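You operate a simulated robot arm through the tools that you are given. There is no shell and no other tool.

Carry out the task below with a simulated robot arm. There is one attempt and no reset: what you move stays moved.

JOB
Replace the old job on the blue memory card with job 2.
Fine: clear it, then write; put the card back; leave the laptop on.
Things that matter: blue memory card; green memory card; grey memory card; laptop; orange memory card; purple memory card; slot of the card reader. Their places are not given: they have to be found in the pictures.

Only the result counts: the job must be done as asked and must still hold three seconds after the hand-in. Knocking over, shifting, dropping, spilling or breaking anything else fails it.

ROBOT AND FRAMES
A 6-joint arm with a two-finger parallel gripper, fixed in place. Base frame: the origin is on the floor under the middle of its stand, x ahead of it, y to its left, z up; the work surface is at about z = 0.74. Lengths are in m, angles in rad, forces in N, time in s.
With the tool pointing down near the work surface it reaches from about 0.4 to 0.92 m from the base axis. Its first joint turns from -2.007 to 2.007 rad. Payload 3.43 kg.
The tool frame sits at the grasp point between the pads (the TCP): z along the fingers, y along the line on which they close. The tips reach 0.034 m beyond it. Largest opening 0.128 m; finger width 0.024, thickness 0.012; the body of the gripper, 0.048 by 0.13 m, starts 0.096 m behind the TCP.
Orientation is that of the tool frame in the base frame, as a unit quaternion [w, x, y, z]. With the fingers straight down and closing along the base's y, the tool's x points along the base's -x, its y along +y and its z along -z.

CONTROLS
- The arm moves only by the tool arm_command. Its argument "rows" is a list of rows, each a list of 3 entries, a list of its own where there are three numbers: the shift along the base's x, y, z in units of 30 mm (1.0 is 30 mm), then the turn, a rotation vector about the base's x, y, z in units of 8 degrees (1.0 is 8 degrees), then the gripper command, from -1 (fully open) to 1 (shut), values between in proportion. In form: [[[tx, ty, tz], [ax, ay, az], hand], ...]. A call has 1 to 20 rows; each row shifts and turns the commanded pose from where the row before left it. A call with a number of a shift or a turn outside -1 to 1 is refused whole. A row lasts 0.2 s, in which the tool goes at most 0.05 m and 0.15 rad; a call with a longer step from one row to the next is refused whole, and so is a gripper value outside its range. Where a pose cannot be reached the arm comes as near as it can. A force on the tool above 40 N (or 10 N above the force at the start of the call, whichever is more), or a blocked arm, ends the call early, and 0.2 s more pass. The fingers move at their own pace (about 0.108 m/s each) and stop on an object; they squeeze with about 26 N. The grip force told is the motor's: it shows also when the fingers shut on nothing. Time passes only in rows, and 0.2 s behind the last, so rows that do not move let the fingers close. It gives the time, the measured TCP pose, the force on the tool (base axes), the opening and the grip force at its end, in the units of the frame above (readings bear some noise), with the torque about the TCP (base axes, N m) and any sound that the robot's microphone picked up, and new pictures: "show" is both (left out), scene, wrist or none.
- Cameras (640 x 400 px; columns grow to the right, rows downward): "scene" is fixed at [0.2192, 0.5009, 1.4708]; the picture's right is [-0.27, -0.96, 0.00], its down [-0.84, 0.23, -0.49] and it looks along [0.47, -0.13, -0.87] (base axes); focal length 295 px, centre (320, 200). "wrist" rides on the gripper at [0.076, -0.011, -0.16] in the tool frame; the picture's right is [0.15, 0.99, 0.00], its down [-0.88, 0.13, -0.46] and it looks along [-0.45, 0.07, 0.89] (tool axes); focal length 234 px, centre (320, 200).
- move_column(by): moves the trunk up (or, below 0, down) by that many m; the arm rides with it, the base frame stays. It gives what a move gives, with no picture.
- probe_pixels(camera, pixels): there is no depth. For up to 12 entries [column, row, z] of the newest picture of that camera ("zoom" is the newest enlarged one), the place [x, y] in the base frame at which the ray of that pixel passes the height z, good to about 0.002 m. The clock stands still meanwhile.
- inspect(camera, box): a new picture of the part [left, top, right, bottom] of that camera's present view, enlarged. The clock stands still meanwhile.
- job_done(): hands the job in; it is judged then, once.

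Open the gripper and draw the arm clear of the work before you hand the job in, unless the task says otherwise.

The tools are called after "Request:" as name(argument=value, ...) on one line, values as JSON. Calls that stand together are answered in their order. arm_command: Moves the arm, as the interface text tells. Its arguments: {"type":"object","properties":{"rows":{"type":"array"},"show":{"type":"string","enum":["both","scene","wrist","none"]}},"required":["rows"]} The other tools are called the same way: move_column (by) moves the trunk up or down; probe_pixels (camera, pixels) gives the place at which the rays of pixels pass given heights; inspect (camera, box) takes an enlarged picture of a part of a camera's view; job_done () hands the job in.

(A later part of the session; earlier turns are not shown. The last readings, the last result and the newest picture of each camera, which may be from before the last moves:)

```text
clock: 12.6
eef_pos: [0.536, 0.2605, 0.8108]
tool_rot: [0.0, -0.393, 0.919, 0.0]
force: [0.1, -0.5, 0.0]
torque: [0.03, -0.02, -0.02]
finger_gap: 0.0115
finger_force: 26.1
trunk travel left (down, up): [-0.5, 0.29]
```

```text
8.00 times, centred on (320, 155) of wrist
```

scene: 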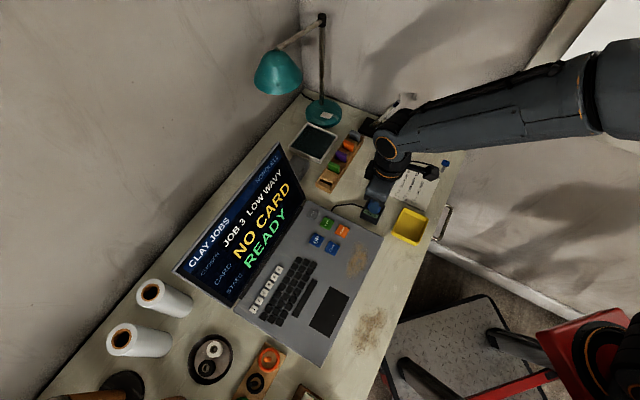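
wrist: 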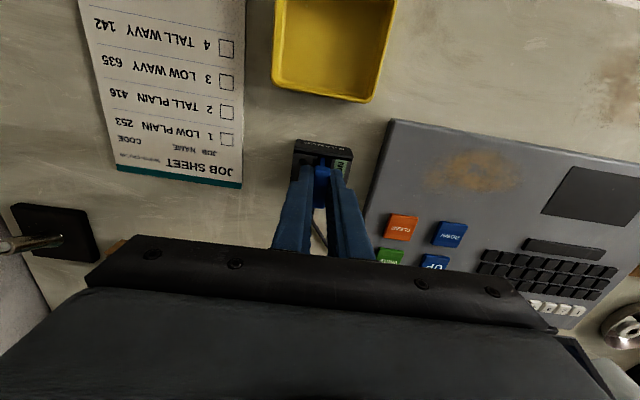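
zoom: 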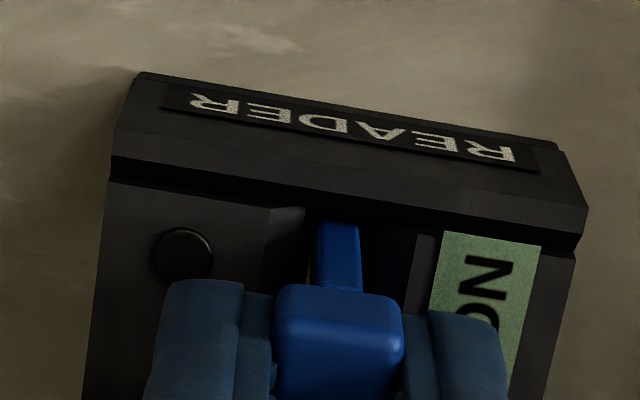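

The card is in the slot with no force (TCP z 0.811). I go down in 3 mm steps until it seats.

Request:
arm_command(rows=[[[0, 0, -0.1], [0, 0, 0], 1], [[0, 0, -0.1], [0, 0, 0], 1], [[0, 0, 0], [0, 0, 0], 1]], show="scene")

Request:
inspect(camera="scene", box=[355, 190, 395, 225])

```text
clock: 13.4
eef_pos: [0.5359, 0.2599, 0.8047]
tool_rot: [0.0, -0.394, 0.919, 0.0]
force: [-0.3, 0.7, -0.8]
torque: [-0.03, -0.03, -0.03]
finger_gap: 0.0113
finger_force: 26.0
trunk travel left (down, up): [-0.5, 0.29]
```

scene: 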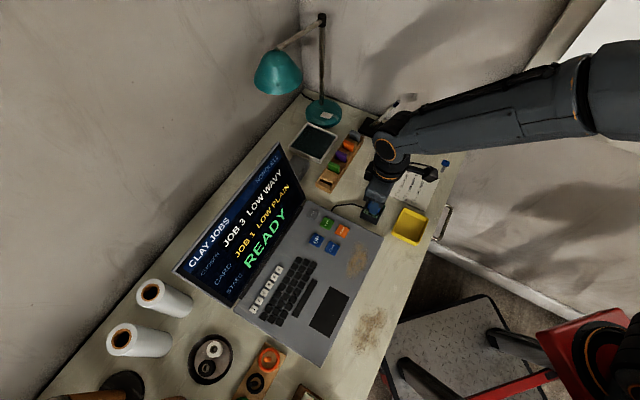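

```text
11.43 times, centred on (375, 208) of scene
```

zoom: 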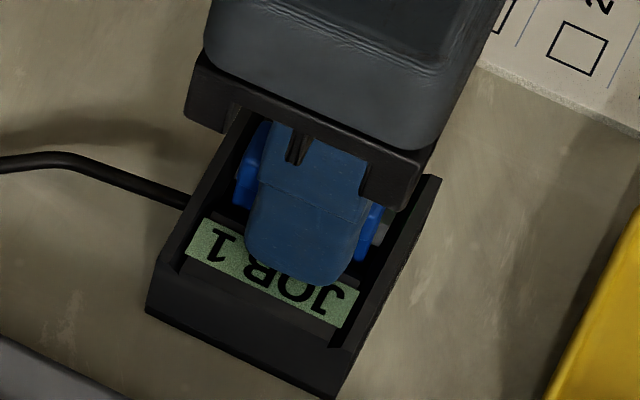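

The reader now shows "JOB 1" and the laptop "JOB 1 LOW PLAIN". I lower a few more mm gently to seat the card before letting go.

Request:
arm_command(rows=[[[0, 0, -0.08], [0, 0, 0], 1], [[0, 0, 0], [0, 0, 0], 1]], show="none")

```text
clock: 14.0
eef_pos: [0.5369, 0.2612, 0.8034]
tool_rot: [0.002, -0.394, 0.919, 0.0]
force: [-0.9, -2.2, 12.2]
torque: [-0.13, 0.19, 0.0]
finger_gap: 0.0114
finger_force: 26.2
trunk travel left (down, up): [-0.5, 0.29]
```

Contact force 12 N at z 0.8034: seated. I back off 1 mm, then open to ~38 mm and rise.

Request:
arm_command(rows=[[[0, 0, 0.03], [0, 0, 0], 1], [[0, 0, 0], [0, 0, 0], 0.7], [[0, 0, 0], [0, 0, 0], 0.4], [[0, 0, 0], [0, 0, 0], 0.4]])

Request:
inspect(camera="wrist", box=[270, 110, 370, 200])

```text
clock: 15.0
eef_pos: [0.5367, 0.2601, 0.8026]
tool_rot: [0.0, -0.394, 0.919, 0.0]
force: [-0.3, -1.5, 5.9]
torque: [-0.03, -0.01, -0.15]
finger_gap: 0.0387
finger_force: 0.3
trunk travel left (down, up): [-0.5, 0.29]
```

scene: 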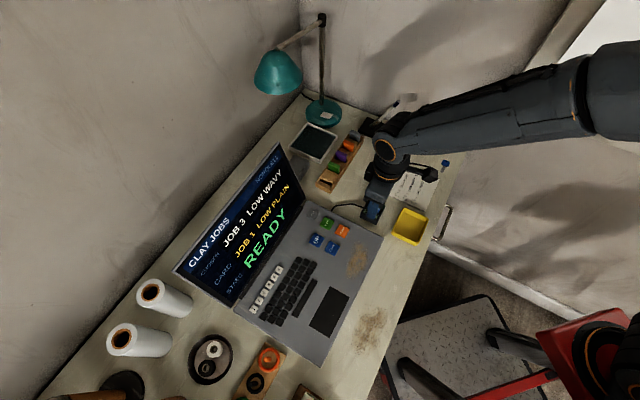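
wrist: 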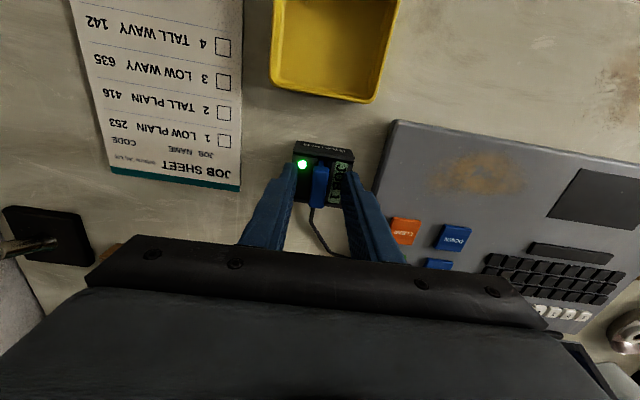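

```text
4.44 times, centred on (320, 155) of wrist
```

zoom: 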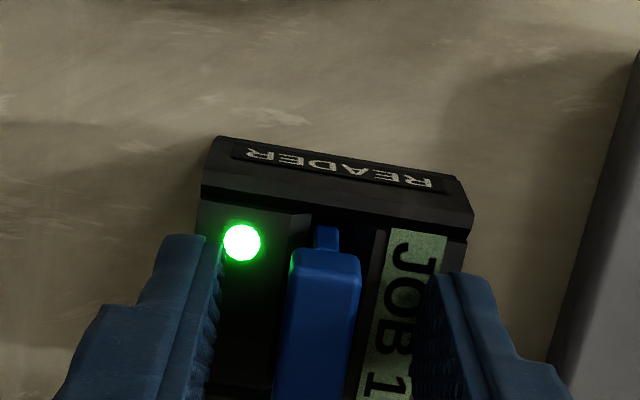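

The LED is green and the card stays in the reader; the residual 6 N is a fingertip resting on the block. I rise straight up.

Request:
arm_command(rows=[[[0, 0, 0.3], [0, 0, 0], 0.4], [[0, 0, 0.8], [0, 0, 0], 0.4], [[0, 0, 0.9], [0, 0, 0], 0.4], [[0, 0, 0.9], [0, 0, 0], 0.4], [[0, 0, 0.4], [0, 0, 0], 0.4], [[0, 0, 0], [0, 0, 0], 0.4]])

Request:
inspect(camera="scene", box=[170, 140, 330, 300])

Request:
inspect(camera="wrist", box=[270, 110, 370, 200])

```text
clock: 16.4
eef_pos: [0.5352, 0.2599, 0.9014]
tool_rot: [0.0, -0.394, 0.919, 0.0]
force: [0.3, 0.4, 0.2]
torque: [0.01, -0.01, 0.02]
finger_gap: 0.0389
finger_force: 0.0
trunk travel left (down, up): [-0.5, 0.29]
```

scene: 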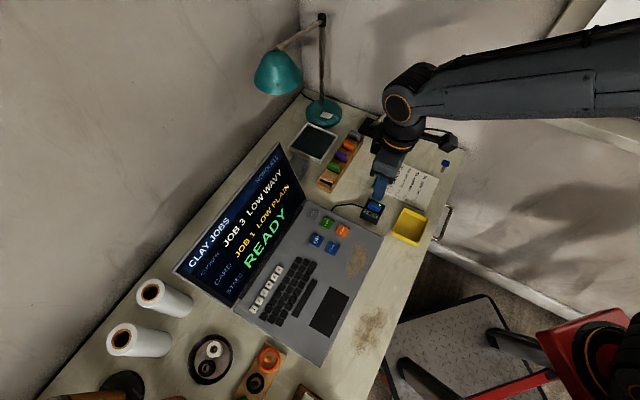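
wrist: 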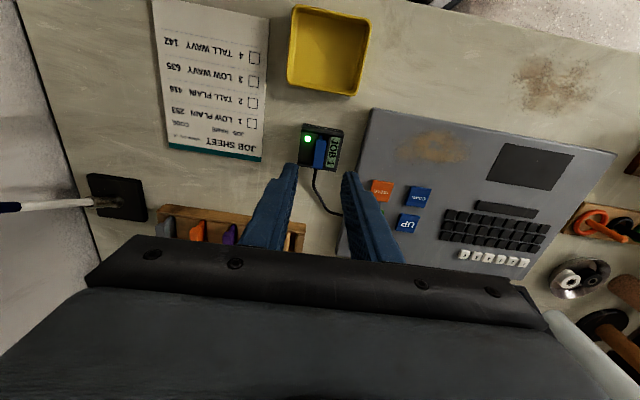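

```text
2.50 times, centred on (250, 220) of scene
```

zoom: 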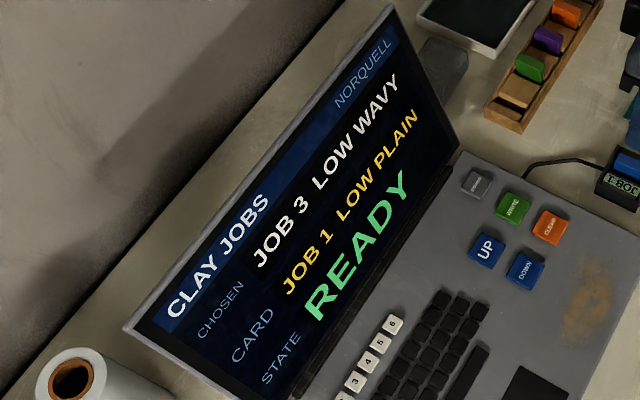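

```text
4.44 times, centred on (320, 155) of wrist
```

zoom: 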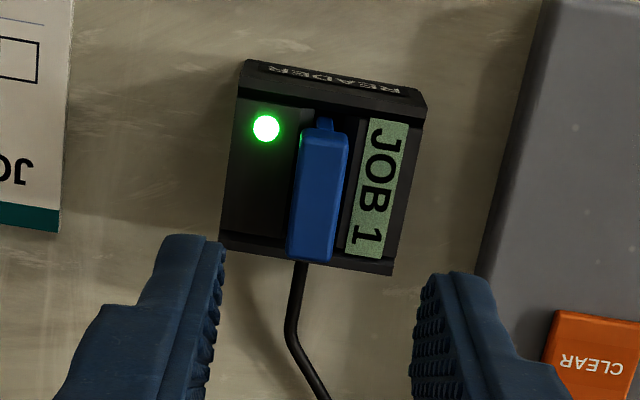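

The card reads JOB 1 (old job), state READY. Next, locate the CLEAR key by triangulating wrist (382,191) and scene (342,230.5), along with the others.

Request:
inspect(camera="wrist", box=[340, 160, 460, 240])

Request:
probe_pixels(camera="scene", pixels=[[342, 230.5, 0.755], [342, 230.5, 0.775], [331.75, 248, 0.755], [331.75, 248, 0.775], [316.25, 240, 0.755], [316.25, 240, 0.775], [327, 223, 0.755], [327, 223, 0.775], [312.75, 213.25, 0.765]])

```text
5.00 times, centred on (400, 200) of wrist
```

zoom: 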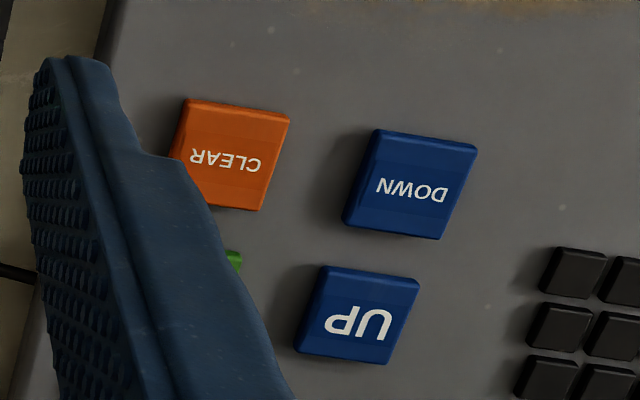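

```text
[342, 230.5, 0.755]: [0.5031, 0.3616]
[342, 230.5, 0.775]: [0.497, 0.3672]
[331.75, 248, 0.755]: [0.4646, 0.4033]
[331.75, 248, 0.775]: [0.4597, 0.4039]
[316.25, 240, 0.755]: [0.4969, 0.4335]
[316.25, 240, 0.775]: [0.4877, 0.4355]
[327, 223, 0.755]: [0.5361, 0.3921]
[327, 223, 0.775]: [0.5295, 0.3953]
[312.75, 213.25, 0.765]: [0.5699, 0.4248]
```

I probe the same key centres in the wrist view to fix the key-top height.

Request:
probe_pixels(camera="wrist", pixels=[[381.7, 191.5, 0.755], [381.7, 191.5, 0.775], [418.2, 197.6, 0.755], [418.2, 197.6, 0.775], [407.4, 224.5, 0.755], [407.4, 224.5, 0.775]])

```text
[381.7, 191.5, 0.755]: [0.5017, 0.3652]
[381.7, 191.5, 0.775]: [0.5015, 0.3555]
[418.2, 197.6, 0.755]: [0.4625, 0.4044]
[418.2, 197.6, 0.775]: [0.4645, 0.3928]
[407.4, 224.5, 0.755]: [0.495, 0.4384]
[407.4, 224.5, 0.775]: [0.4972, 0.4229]
```

Key tops are at z≈0.76: CLEAR (0.5015,0.363), DOWN (0.463,0.4035), UP (0.495,0.4345), WRITE (0.534,0.3935). I close the fingers and move above CLEAR.

Request:
arm_command(rows=[[[-0.28, 0.86, 0], [0, 0, 0], 1], [[-0.28, 0.86, 0], [0, 0, 0], 1], [[-0.28, 0.86, -0.5], [0, 0, 0], 1], [[-0.28, 0.86, -0.8], [0, 0, 0], 1], [[0, 0, -0.8], [0, 0, 0], 1], [[0, 0, 0], [0, 0, 0], 1]])

Request:
inspect(camera="wrist", box=[260, 100, 380, 200])

Request:
inspect(camera="scene", box=[300, 190, 380, 260])

```text
clock: 17.8
eef_pos: [0.5025, 0.3634, 0.8404]
tool_rot: [0.0, -0.394, 0.919, 0.0]
force: [-0.3, -0.6, 0.1]
torque: [0.01, 0.01, -0.02]
finger_gap: 0.0
finger_force: 26.4
trunk travel left (down, up): [-0.5, 0.29]
```

scene: 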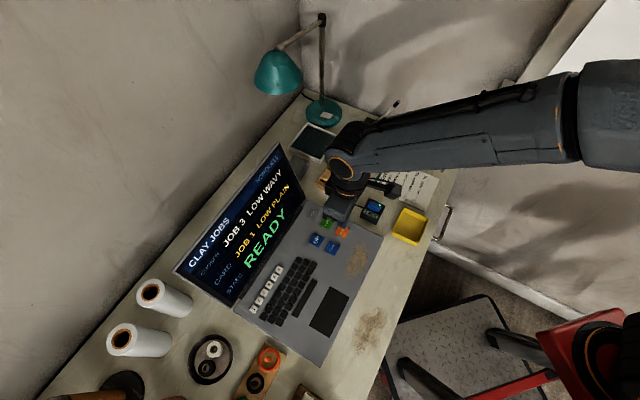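
wrist: 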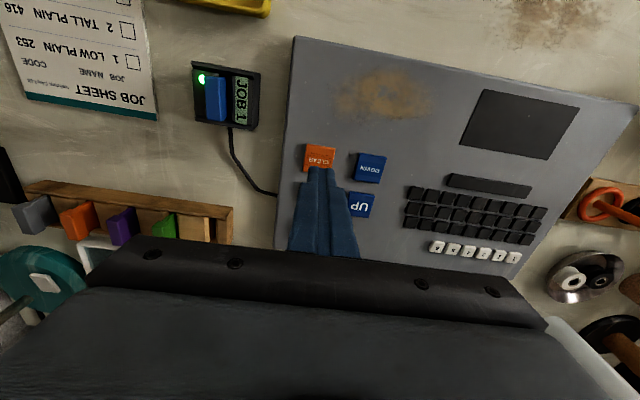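

```text
4.00 times, centred on (320, 150) of wrist
```

zoom: 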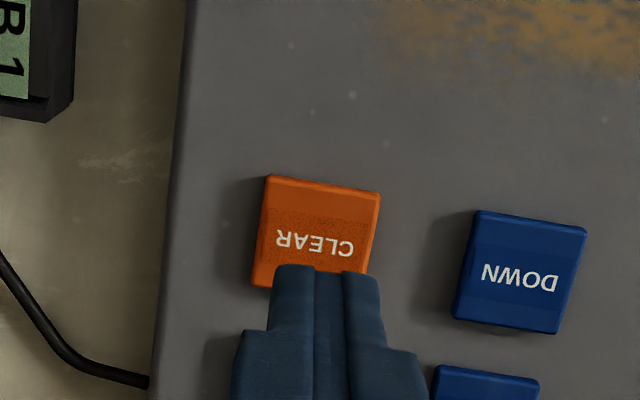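

```text
5.71 times, centred on (340, 225) of scene
```

zoom: 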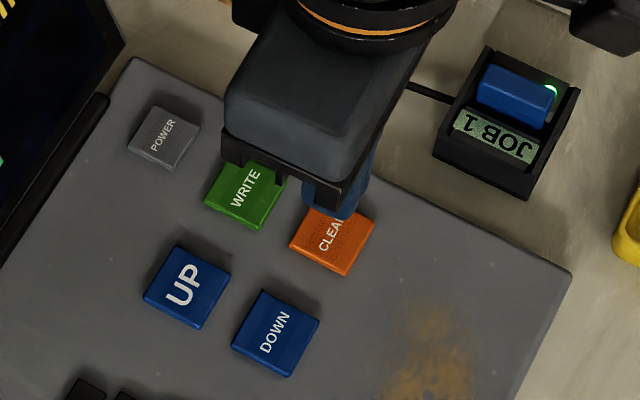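

The tip line falls on CLEAR (expected (320,160), key at (319.5,158)). I descend, the last part slowly.

Request:
arm_command(rows=[[[0, 0, -0.5], [0, 0, 0], 1], [[0, 0, -0.5], [0, 0, 0], 1], [[0, 0, -0.2], [0, 0, 0], 1], [[0, 0, 0], [0, 0, 0], 1]])

Request:
inspect(camera="scene", box=[300, 190, 380, 260])

```text
clock: 18.8
eef_pos: [0.5026, 0.3632, 0.8039]
tool_rot: [0.0, -0.394, 0.919, -0.001]
force: [0.6, -0.2, -0.5]
torque: [0.01, 0.03, 0.01]
finger_gap: 0.0001
finger_force: 26.5
trunk travel left (down, up): [-0.5, 0.29]
```

scene: 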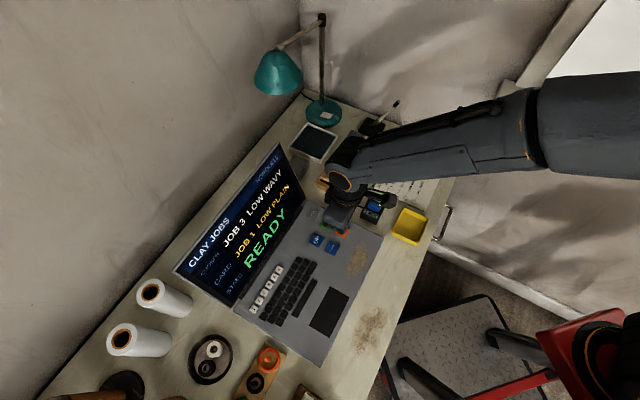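
wrist: 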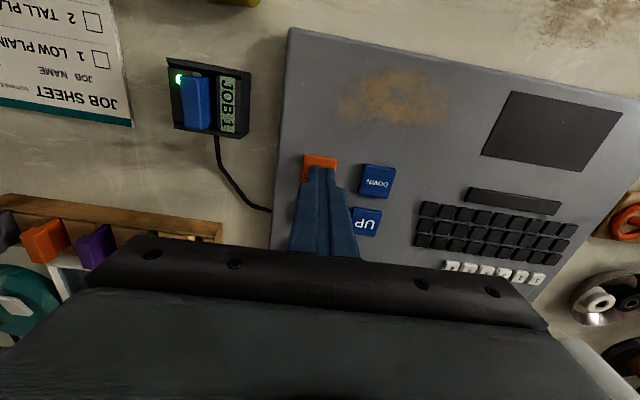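

```text
5.71 times, centred on (340, 225) of scene
```

zoom: 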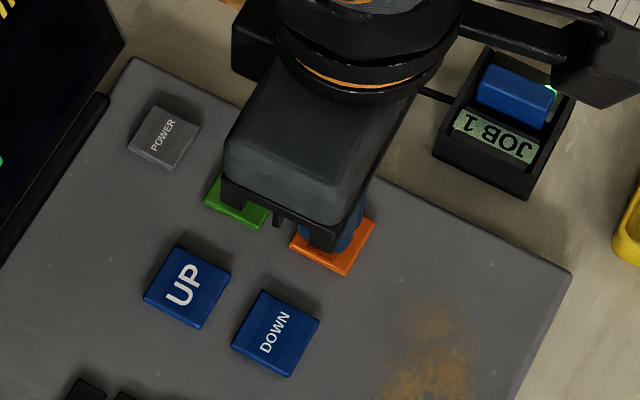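

No contact yet at z 0.804. Continue in 2 mm steps.

Request:
arm_command(rows=[[[0, 0, -0.1], [0, 0, 0], 1], [[0, 0, -0.1], [0, 0, 0], 1], [[0, 0, -0.07], [0, 0, 0], 1]], show="none")

```text
clock: 19.6
eef_pos: [0.5025, 0.3631, 0.795]
tool_rot: [0.0, -0.394, 0.919, -0.001]
force: [0.7, -0.9, 0.3]
torque: [0.0, -0.04, 0.0]
finger_gap: 0.0001
finger_force: 26.3
trunk travel left (down, up): [-0.5, 0.29]
heard: click
```

A click was heard. I raise the tip a little and read the screen.

Request:
arm_command(rows=[[[0, 0, 0.4], [0, 0, 0], 1], [[0, 0, 0.6], [0, 0, 0], 1], [[0, 0, 0], [0, 0, 0], 1]])

Request:
inspect(camera="scene", box=[170, 140, 330, 300])

Request:
inspect(camera="scene", box=[340, 185, 400, 225])

```text
clock: 20.4
eef_pos: [0.5028, 0.365, 0.825]
tool_rot: [0.0, -0.393, 0.919, 0.0]
force: [-0.8, -0.4, 0.4]
torque: [0.01, 0.04, 0.0]
finger_gap: 0.0
finger_force: 25.8
trunk travel left (down, up): [-0.5, 0.29]
```

scene: 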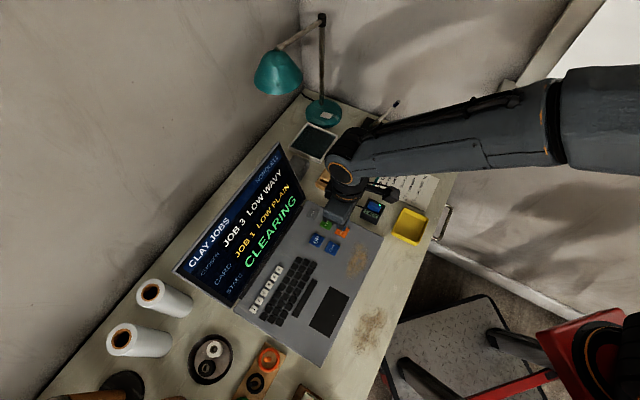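
wrist: 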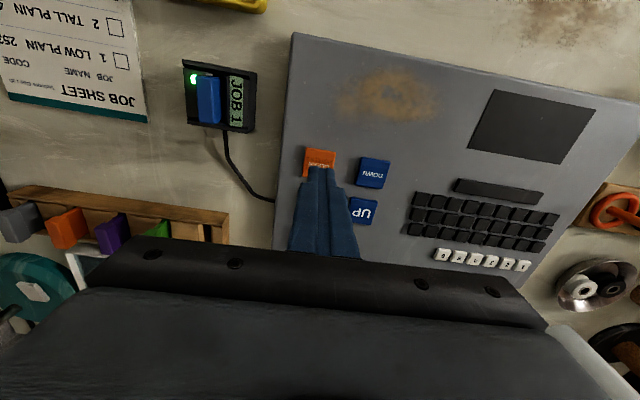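

```text
2.50 times, centred on (250, 220) of scene
```

zoom: 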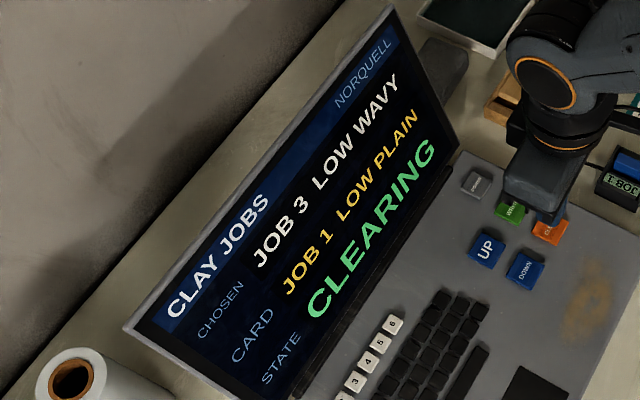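

```text
10.00 times, centred on (370, 205) of scene
```

zoom: 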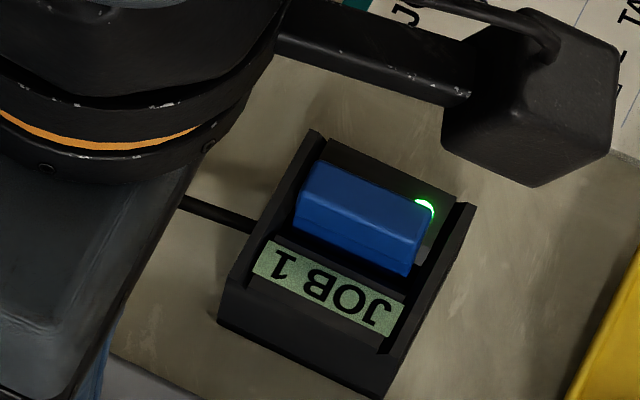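

State shows CLEARING. I wait while moving above DOWN (0.463,0.4035), without pressing.

Request:
arm_command(rows=[[[-0.4, 0.45, 0.2], [0, 0, 0], 1], [[-0.5, 0.45, 0], [0, 0, 0], 1], [[-0.42, 0.44, 0], [0, 0, 0], 1], [[0, 0, 0], [0, 0, 0], 1], [[0, 0, 0], [0, 0, 0], 1], [[0, 0, 0], [0, 0, 0], 1], [[0, 0, 0], [0, 0, 0], 1], [[0, 0, 0], [0, 0, 0], 1]])

Request:
inspect(camera="scene", box=[170, 140, 330, 300])

Request:
inspect(camera="wrist", box=[260, 100, 380, 200])

```text
clock: 22.2
eef_pos: [0.4631, 0.4056, 0.8317]
tool_rot: [0.0, -0.394, 0.919, 0.0]
force: [-0.4, -0.7, -0.4]
torque: [-0.03, 0.0, 0.01]
finger_gap: 0.0001
finger_force: 25.7
trunk travel left (down, up): [-0.5, 0.29]
```

scene: 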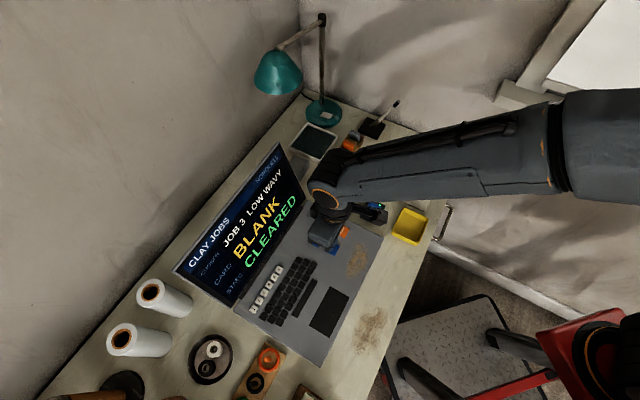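
wrist: 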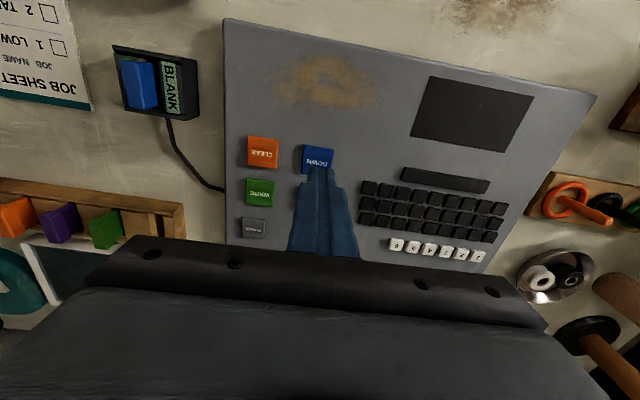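

```text
2.50 times, centred on (250, 220) of scene
```

zoom: 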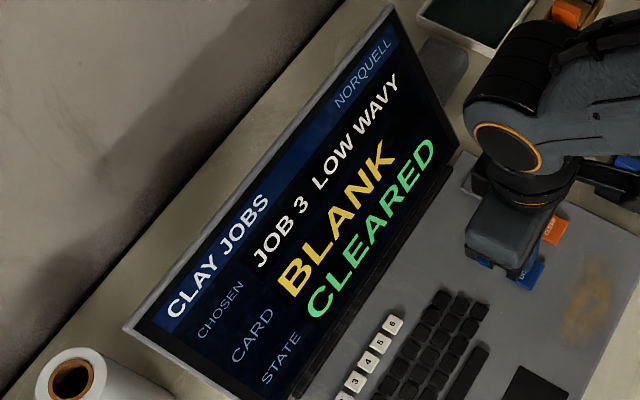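

```text
4.00 times, centred on (320, 150) of wrist
```

zoom: 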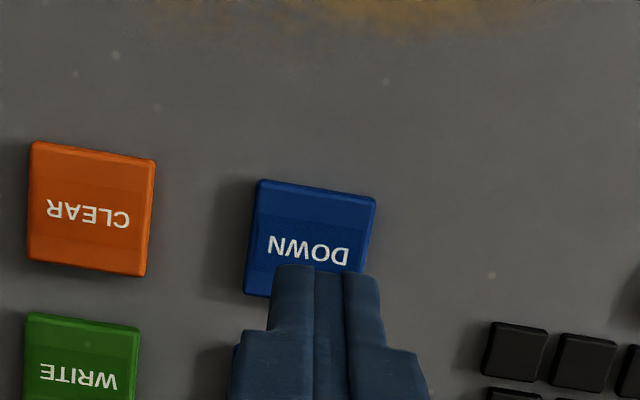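

The card is now BLANK / CLEARED. I press DOWN once (slight -y correction), down to the depth that clicked before and up again.

Request:
arm_command(rows=[[[0, -0.12, -0.4], [0, 0, 0], 1], [[0, 0, -0.4], [0, 0, 0], 1], [[0, 0, -0.15], [0, 0, 0], 1], [[0, 0, -0.15], [0, 0, 0], 1], [[0, 0, -0.1], [0, 0, 0], 1], [[0, 0, 0.3], [0, 0, 0], 1], [[0, 0, 0.6], [0, 0, 0], 1], [[0, 0, 0], [0, 0, 0], 1]])

Request:
inspect(camera="scene", box=[170, 140, 330, 300])

```text
clock: 24.0
eef_pos: [0.4622, 0.4004, 0.8231]
tool_rot: [0.0, -0.394, 0.919, 0.0]
force: [0.6, 0.1, -0.1]
torque: [0.0, -0.01, 0.01]
finger_gap: 0.0
finger_force: 25.9
trunk travel left (down, up): [-0.5, 0.29]
heard: click
```

scene: 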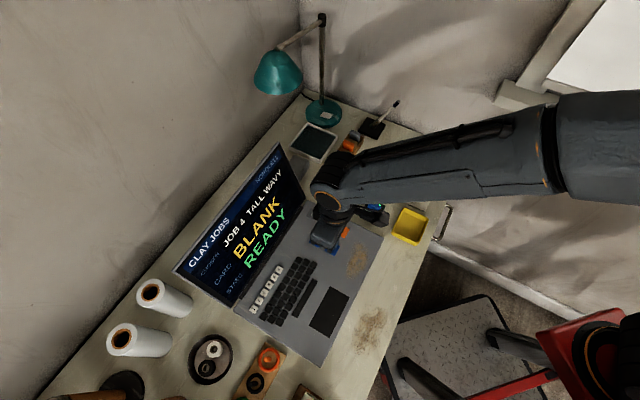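
wrist: 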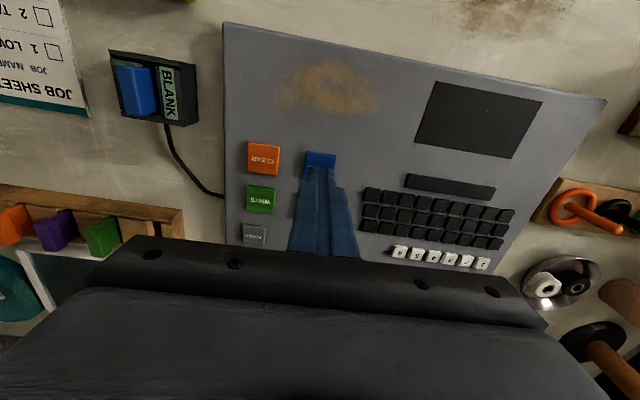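

```text
2.50 times, centred on (250, 220) of scene
```

zoom: 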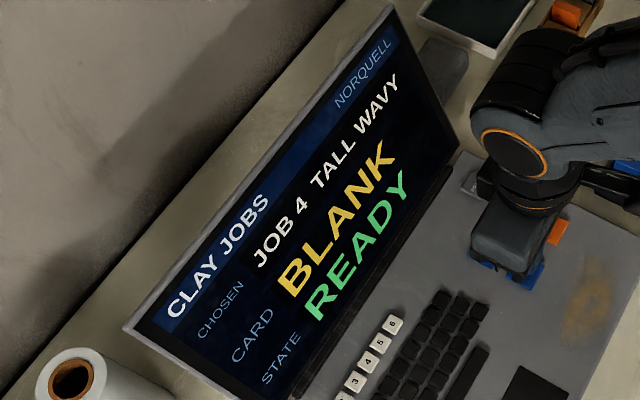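

DOWN went to JOB 4, so UP lowers the number: two UP presses are needed. I move above UP at about (0.4945,0.433).

Request:
arm_command(rows=[[[0.35, 0.35, 0.3], [0, 0, 0], 1], [[0.36, 0.36, 0], [0, 0, 0], 1], [[0.36, 0.36, 0], [0, 0, 0], 1], [[0, 0, 0], [0, 0, 0], 1]])

Request:
inspect(camera="wrist", box=[260, 100, 380, 200])

```text
clock: 25.0
eef_pos: [0.4951, 0.432, 0.8319]
tool_rot: [0.0, -0.394, 0.919, 0.0]
force: [-0.7, -0.2, -0.3]
torque: [0.0, 0.02, 0.02]
finger_gap: 0.0002
finger_force: 25.7
trunk travel left (down, up): [-0.5, 0.29]
```

scene: 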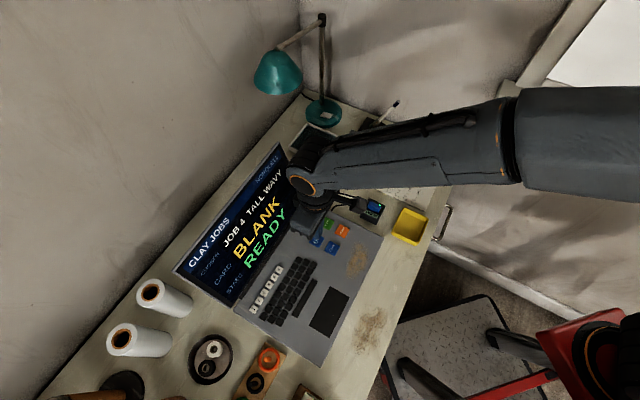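
wrist: 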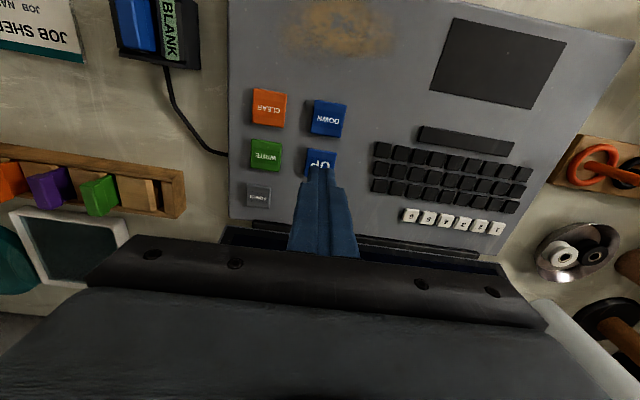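

```text
4.00 times, centred on (320, 150) of wrist
```

zoom: 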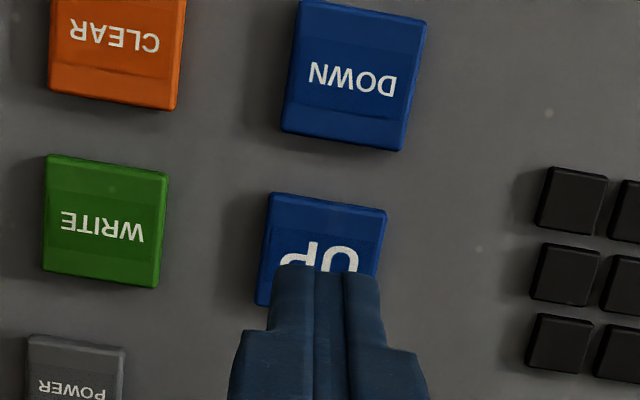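

The UP key centre (320.5,162.5) matches the expected landing (320,162.8). I press it once and read the screen.

Request:
arm_command(rows=[[[0, 0, -0.4], [0, 0, 0], 1], [[0, 0, -0.4], [0, 0, 0], 1], [[0, 0, -0.15], [0, 0, 0], 1], [[0, 0, -0.15], [0, 0, 0], 1], [[0, 0, -0.1], [0, 0, 0], 1], [[0, 0, 0.4], [0, 0, 0], 1], [[0, 0, 0.2], [0, 0, 0], 1], [[0, 0, 0], [0, 0, 0], 1]])

Request:
inspect(camera="scene", box=[170, 140, 330, 300])

```text
clock: 26.8
eef_pos: [0.4959, 0.4322, 0.8127]
tool_rot: [0.0, -0.394, 0.919, 0.0]
force: [-0.1, 0.5, 0.5]
torque: [0.01, 0.02, 0.0]
finger_gap: 0.0
finger_force: 25.7
trunk travel left (down, up): [-0.5, 0.29]
heard: click
```

scene: 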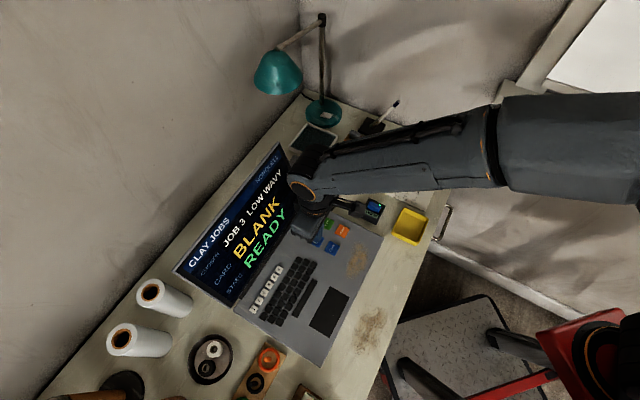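
wrist: 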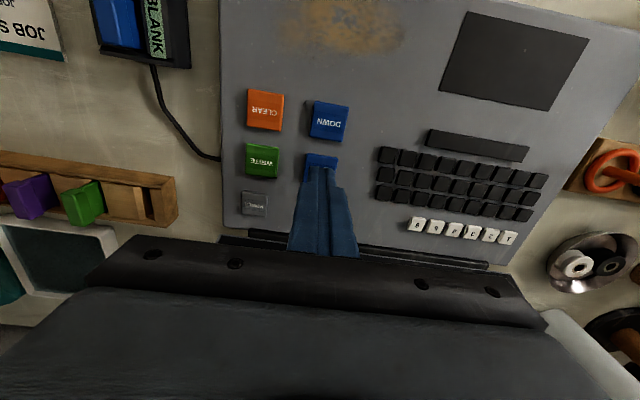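

```text
2.50 times, centred on (250, 220) of scene
```

zoom: 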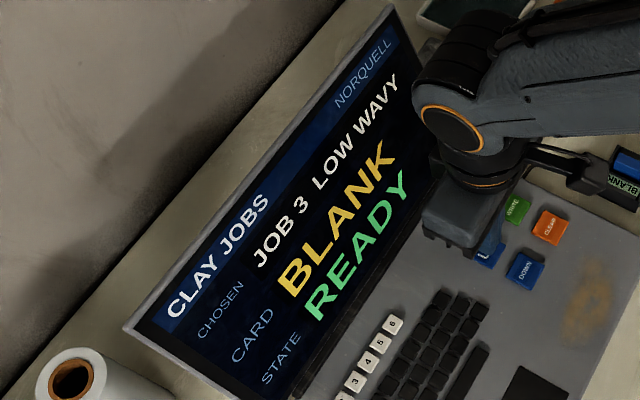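

JOB 3 again; one more UP press to get JOB 2.

Request:
arm_command(rows=[[[0, 0, -0.2], [0, 0, 0], 1], [[0, 0, -0.15], [0, 0, 0], 1], [[0, 0, -0.15], [0, 0, 0], 1], [[0, 0, -0.1], [0, 0, 0], 1], [[0, 0, 0.4], [0, 0, 0], 1], [[0, 0, 0.6], [0, 0, 0], 1], [[0, 0, 0], [0, 0, 0], 1]])

Request:
inspect(camera="scene", box=[170, 140, 330, 300])

```text
clock: 28.4
eef_pos: [0.4956, 0.4325, 0.825]
tool_rot: [0.0, -0.394, 0.919, 0.0]
force: [0.1, 0.3, -0.6]
torque: [0.01, -0.02, 0.0]
finger_gap: 0.0
finger_force: 26.1
trunk travel left (down, up): [-0.5, 0.29]
heard: click
```

scene: 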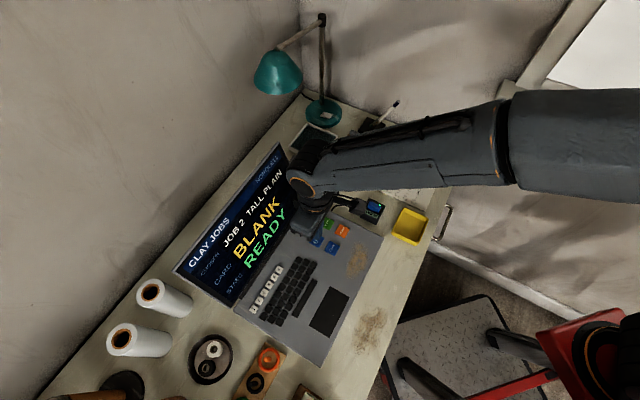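
wrist: 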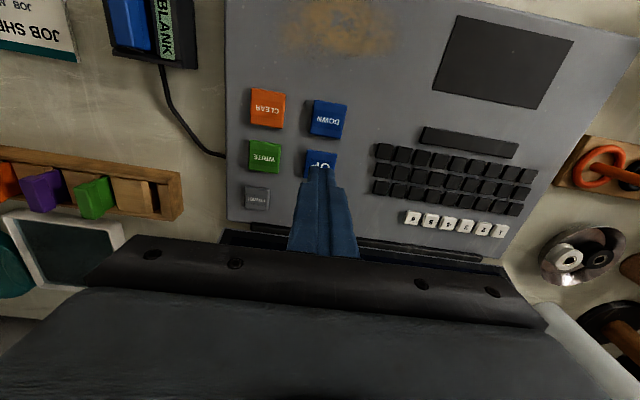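

```text
2.50 times, centred on (250, 220) of scene
```

zoom: 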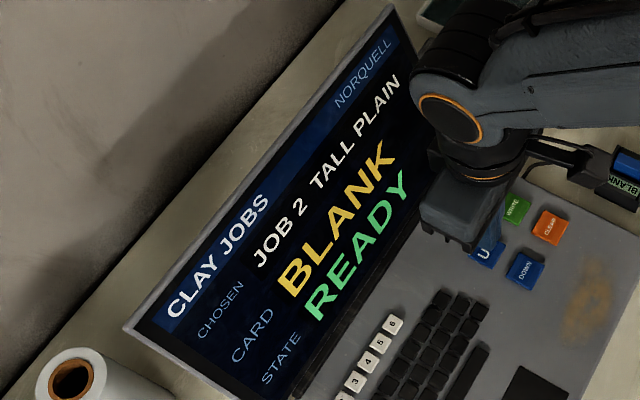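

JOB 2 TALL PLAIN is chosen, card BLANK, READY. Now above WRITE at about (0.5335,0.3925).

Request:
arm_command(rows=[[[0.42, -0.44, 0.2], [0, 0, 0], 1], [[0.42, -0.44, 0], [0, 0, 0], 1], [[0.43, -0.45, 0], [0, 0, 0], 1], [[0, 0, 0], [0, 0, 0], 1]])

Request:
inspect(camera="wrist", box=[260, 100, 380, 200])

```text
clock: 29.4
eef_pos: [0.5327, 0.3918, 0.8309]
tool_rot: [0.0, -0.394, 0.919, 0.0]
force: [-0.5, 0.1, 0.8]
torque: [0.0, 0.01, -0.02]
finger_gap: 0.0003
finger_force: 25.6
trunk travel left (down, up): [-0.5, 0.29]
```

scene: 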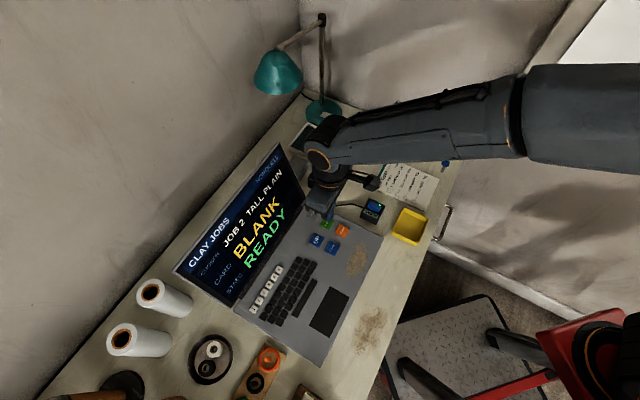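
wrist: 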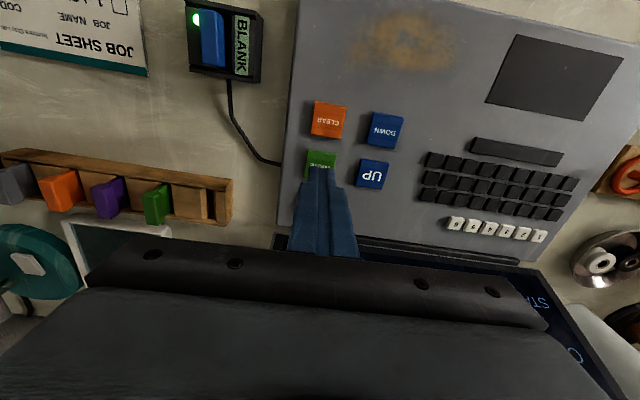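

```text
4.00 times, centred on (320, 150) of wrist
```

zoom: 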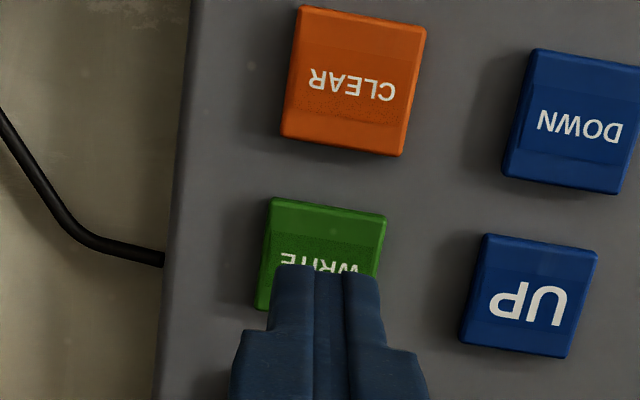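

WRITE is centred at (320.5,163.8), matching the landing point. Press it once.

Request:
arm_command(rows=[[[0, 0, -0.4], [0, 0, 0], 1], [[0, 0, -0.4], [0, 0, 0], 1], [[0, 0, -0.15], [0, 0, 0], 1], [[0, 0, -0.15], [0, 0, 0], 1], [[0, 0, -0.1], [0, 0, 0], 1], [[0, 0, 0.4], [0, 0, 0], 1], [[0, 0, 0.6], [0, 0, 0], 1], [[0, 0, 0], [0, 0, 0], 1]])

Request:
inspect(camera="scene", box=[170, 140, 330, 300])

```text
clock: 31.2
eef_pos: [0.5329, 0.3916, 0.8257]
tool_rot: [0.0, -0.394, 0.919, 0.001]
force: [0.8, 0.4, 0.2]
torque: [-0.01, 0.0, 0.0]
finger_gap: 0.0001
finger_force: 26.3
trunk travel left (down, up): [-0.5, 0.29]
heard: click
```

scene: 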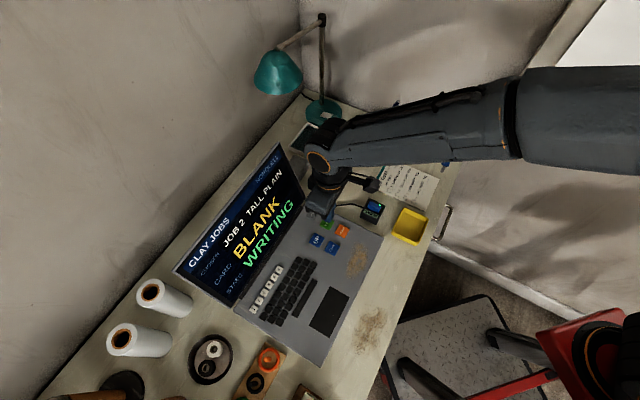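
wrist: 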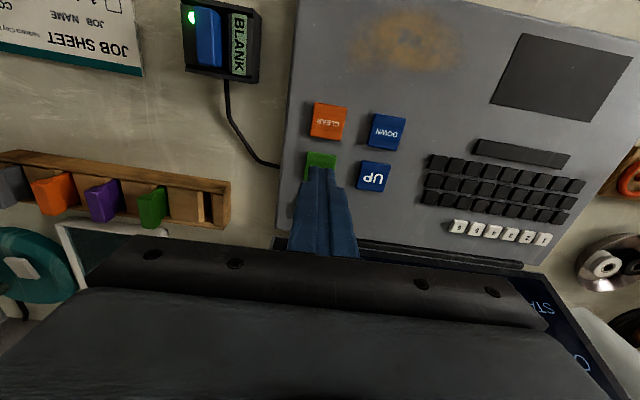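

```text
2.50 times, centred on (250, 220) of scene
```

zoom: 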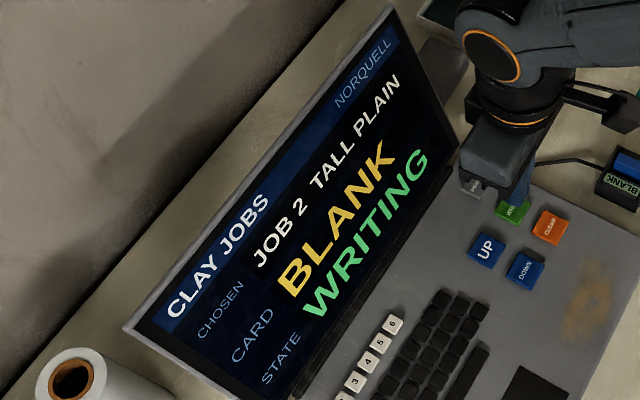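

State WRITING. I rise well clear and wait for the write to finish without touching the card.

Request:
arm_command(rows=[[[0, 0, 0.8], [0, 0, 0], 1], [[0, 0, 0.9], [0, 0, 0], 1], [[0, -0.3, 0.9], [0, 0, 0], 1], [[0, -0.3, 0], [0, 0, 0], 1], [[0, 0, 0], [0, 0, 0], 1], [[0, 0, 0], [0, 0, 0], 1], [[0, 0, 0], [0, 0, 0], 1], [[0, 0, 0], [0, 0, 0], 1], [[0, 0, 0], [0, 0, 0], 1], [[0, 0, 0], [0, 0, 0], 1], [[0, 0, 0], [0, 0, 0], 1], [[0, 0, 0], [0, 0, 0], 1]])

Request:
inspect(camera="scene", box=[170, 140, 330, 300])

Request:
inspect(camera="scene", box=[340, 185, 400, 225])

```text
clock: 33.8
eef_pos: [0.5334, 0.3736, 0.9022]
tool_rot: [0.0, -0.394, 0.919, -0.001]
force: [-0.5, -1.0, -0.7]
torque: [0.01, -0.01, 0.04]
finger_gap: 0.0
finger_force: 26.4
trunk travel left (down, up): [-0.5, 0.29]
```

scene: 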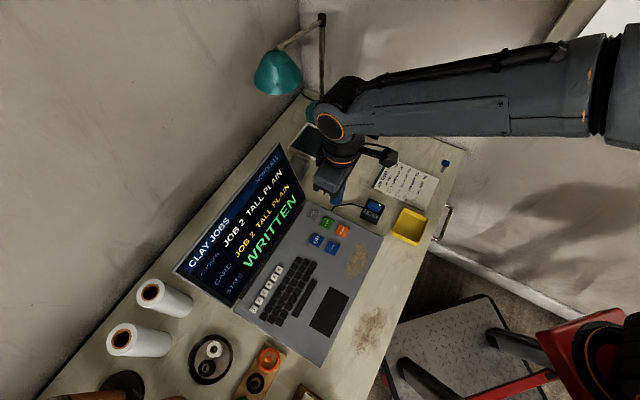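
wrist: 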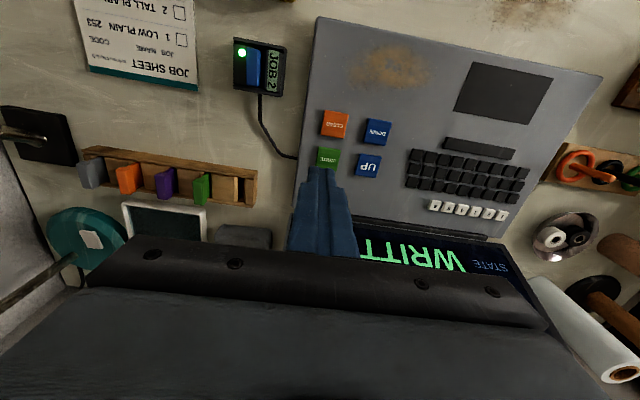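

```text
2.50 times, centred on (250, 220) of scene
```

zoom: 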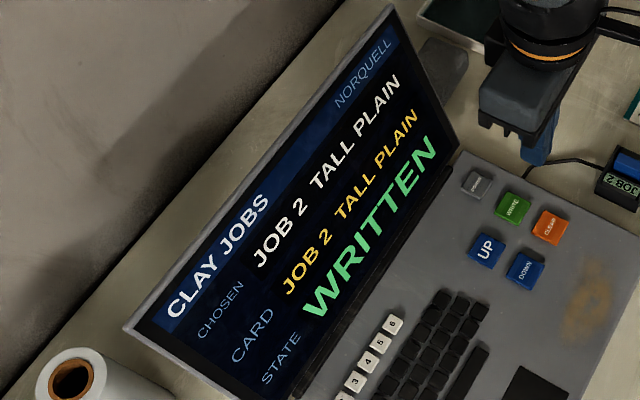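

```text
10.00 times, centred on (370, 205) of scene
```

zoom: 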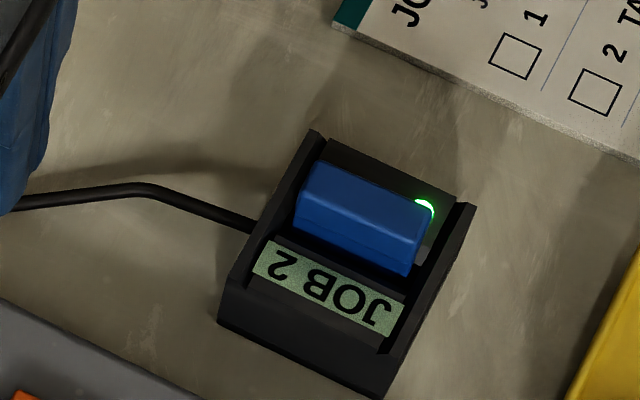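

WRITTEN; the card holds JOB 2 TALL PLAIN. I return above the reader (0.536,0.2605) with the fingers opened to ~38 mm.

Request:
arm_command(rows=[[[0.02, -0.94, 0], [0, 0, 0], 0.4], [[0.02, -0.94, 0], [0, 0, 0], 0.4], [[0.02, -0.94, 0], [0, 0, 0], 0.4], [[0.02, -0.94, 0], [0, 0, 0], 0.4], [[0, 0, -0.8], [0, 0, 0], 0.4], [[0, 0, -0.2], [0, 0, 0], 0.4], [[0, 0, 0], [0, 0, 0], 0.4]])

Request:
inspect(camera="wrist", box=[260, 100, 380, 200])

```text
clock: 35.4
eef_pos: [0.5361, 0.26, 0.8734]
tool_rot: [0.0, -0.393, 0.919, 0.0]
force: [0.0, -0.4, -0.2]
torque: [0.0, 0.03, -0.01]
finger_gap: 0.0386
finger_force: 0.0
trunk travel left (down, up): [-0.5, 0.29]
```

scene: 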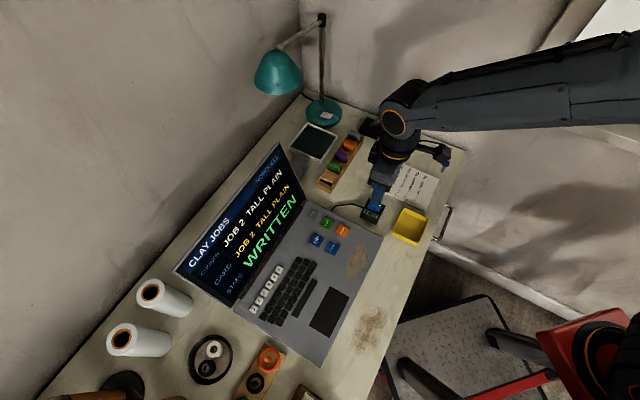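
wrist: 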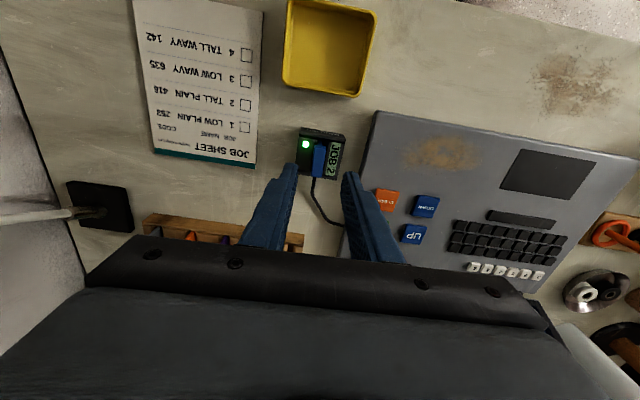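

```text
4.00 times, centred on (320, 150) of wrist
```

zoom: 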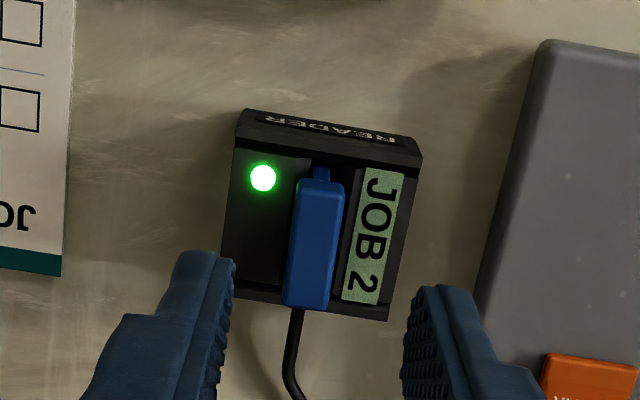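

The card sits at (318.5,161.3), about 2 mm further in +f than in the first pick; I correct by that and descend to z≈0.806.

Request:
arm_command(rows=[[[0.06, 0.01, -0.8], [0, 0, 0], 0.4], [[0, 0, -0.8], [0, 0, 0], 0.4], [[0, 0, -0.5], [0, 0, 0], 0.4], [[0, 0, -0.15], [0, 0, 0], 0.4], [[0, 0, 0], [0, 0, 0], 0.4]])

Request:
inspect(camera="wrist", box=[260, 100, 380, 200])

```text
clock: 36.6
eef_pos: [0.5376, 0.2618, 0.805]
tool_rot: [0.001, -0.394, 0.919, 0.0]
force: [-0.3, -0.1, 0.1]
torque: [0.0, 0.01, -0.03]
finger_gap: 0.0385
finger_force: 0.0
trunk travel left (down, up): [-0.5, 0.29]
```

scene: 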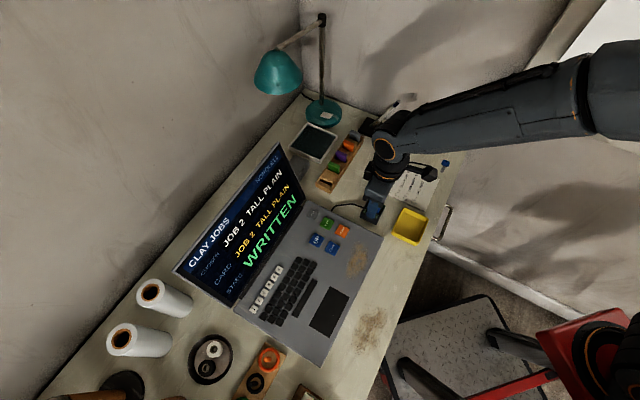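
wrist: 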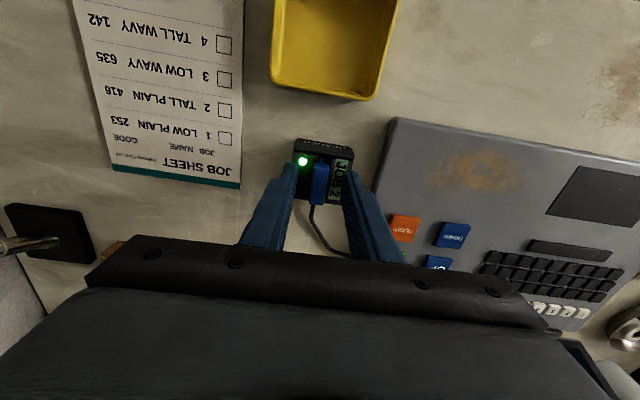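

```text
4.00 times, centred on (320, 150) of wrist
```

zoom: 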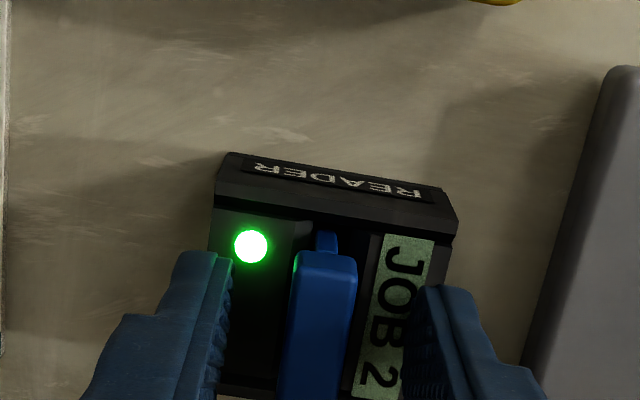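

The card head is centred between the fingers (same relation as in the rack). Close and grip.

Request:
arm_command(rows=[[[0, 0, 0], [0, 0, 0], 0.7], [[0, 0, 0], [0, 0, 0], 1], [[0, 0, 0], [0, 0, 0], 1], [[0, 0, 0], [0, 0, 0], 1]], show="wrist")

```text
clock: 37.6
eef_pos: [0.538, 0.2627, 0.8066]
tool_rot: [-0.001, -0.394, 0.919, 0.0]
force: [0.6, -0.5, -0.5]
torque: [-0.01, 0.01, 0.0]
finger_gap: 0.0112
finger_force: 25.8
trunk travel left (down, up): [-0.5, 0.29]
```

wrist: 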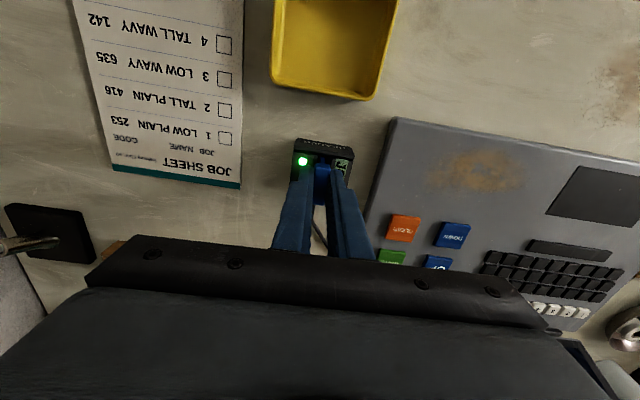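

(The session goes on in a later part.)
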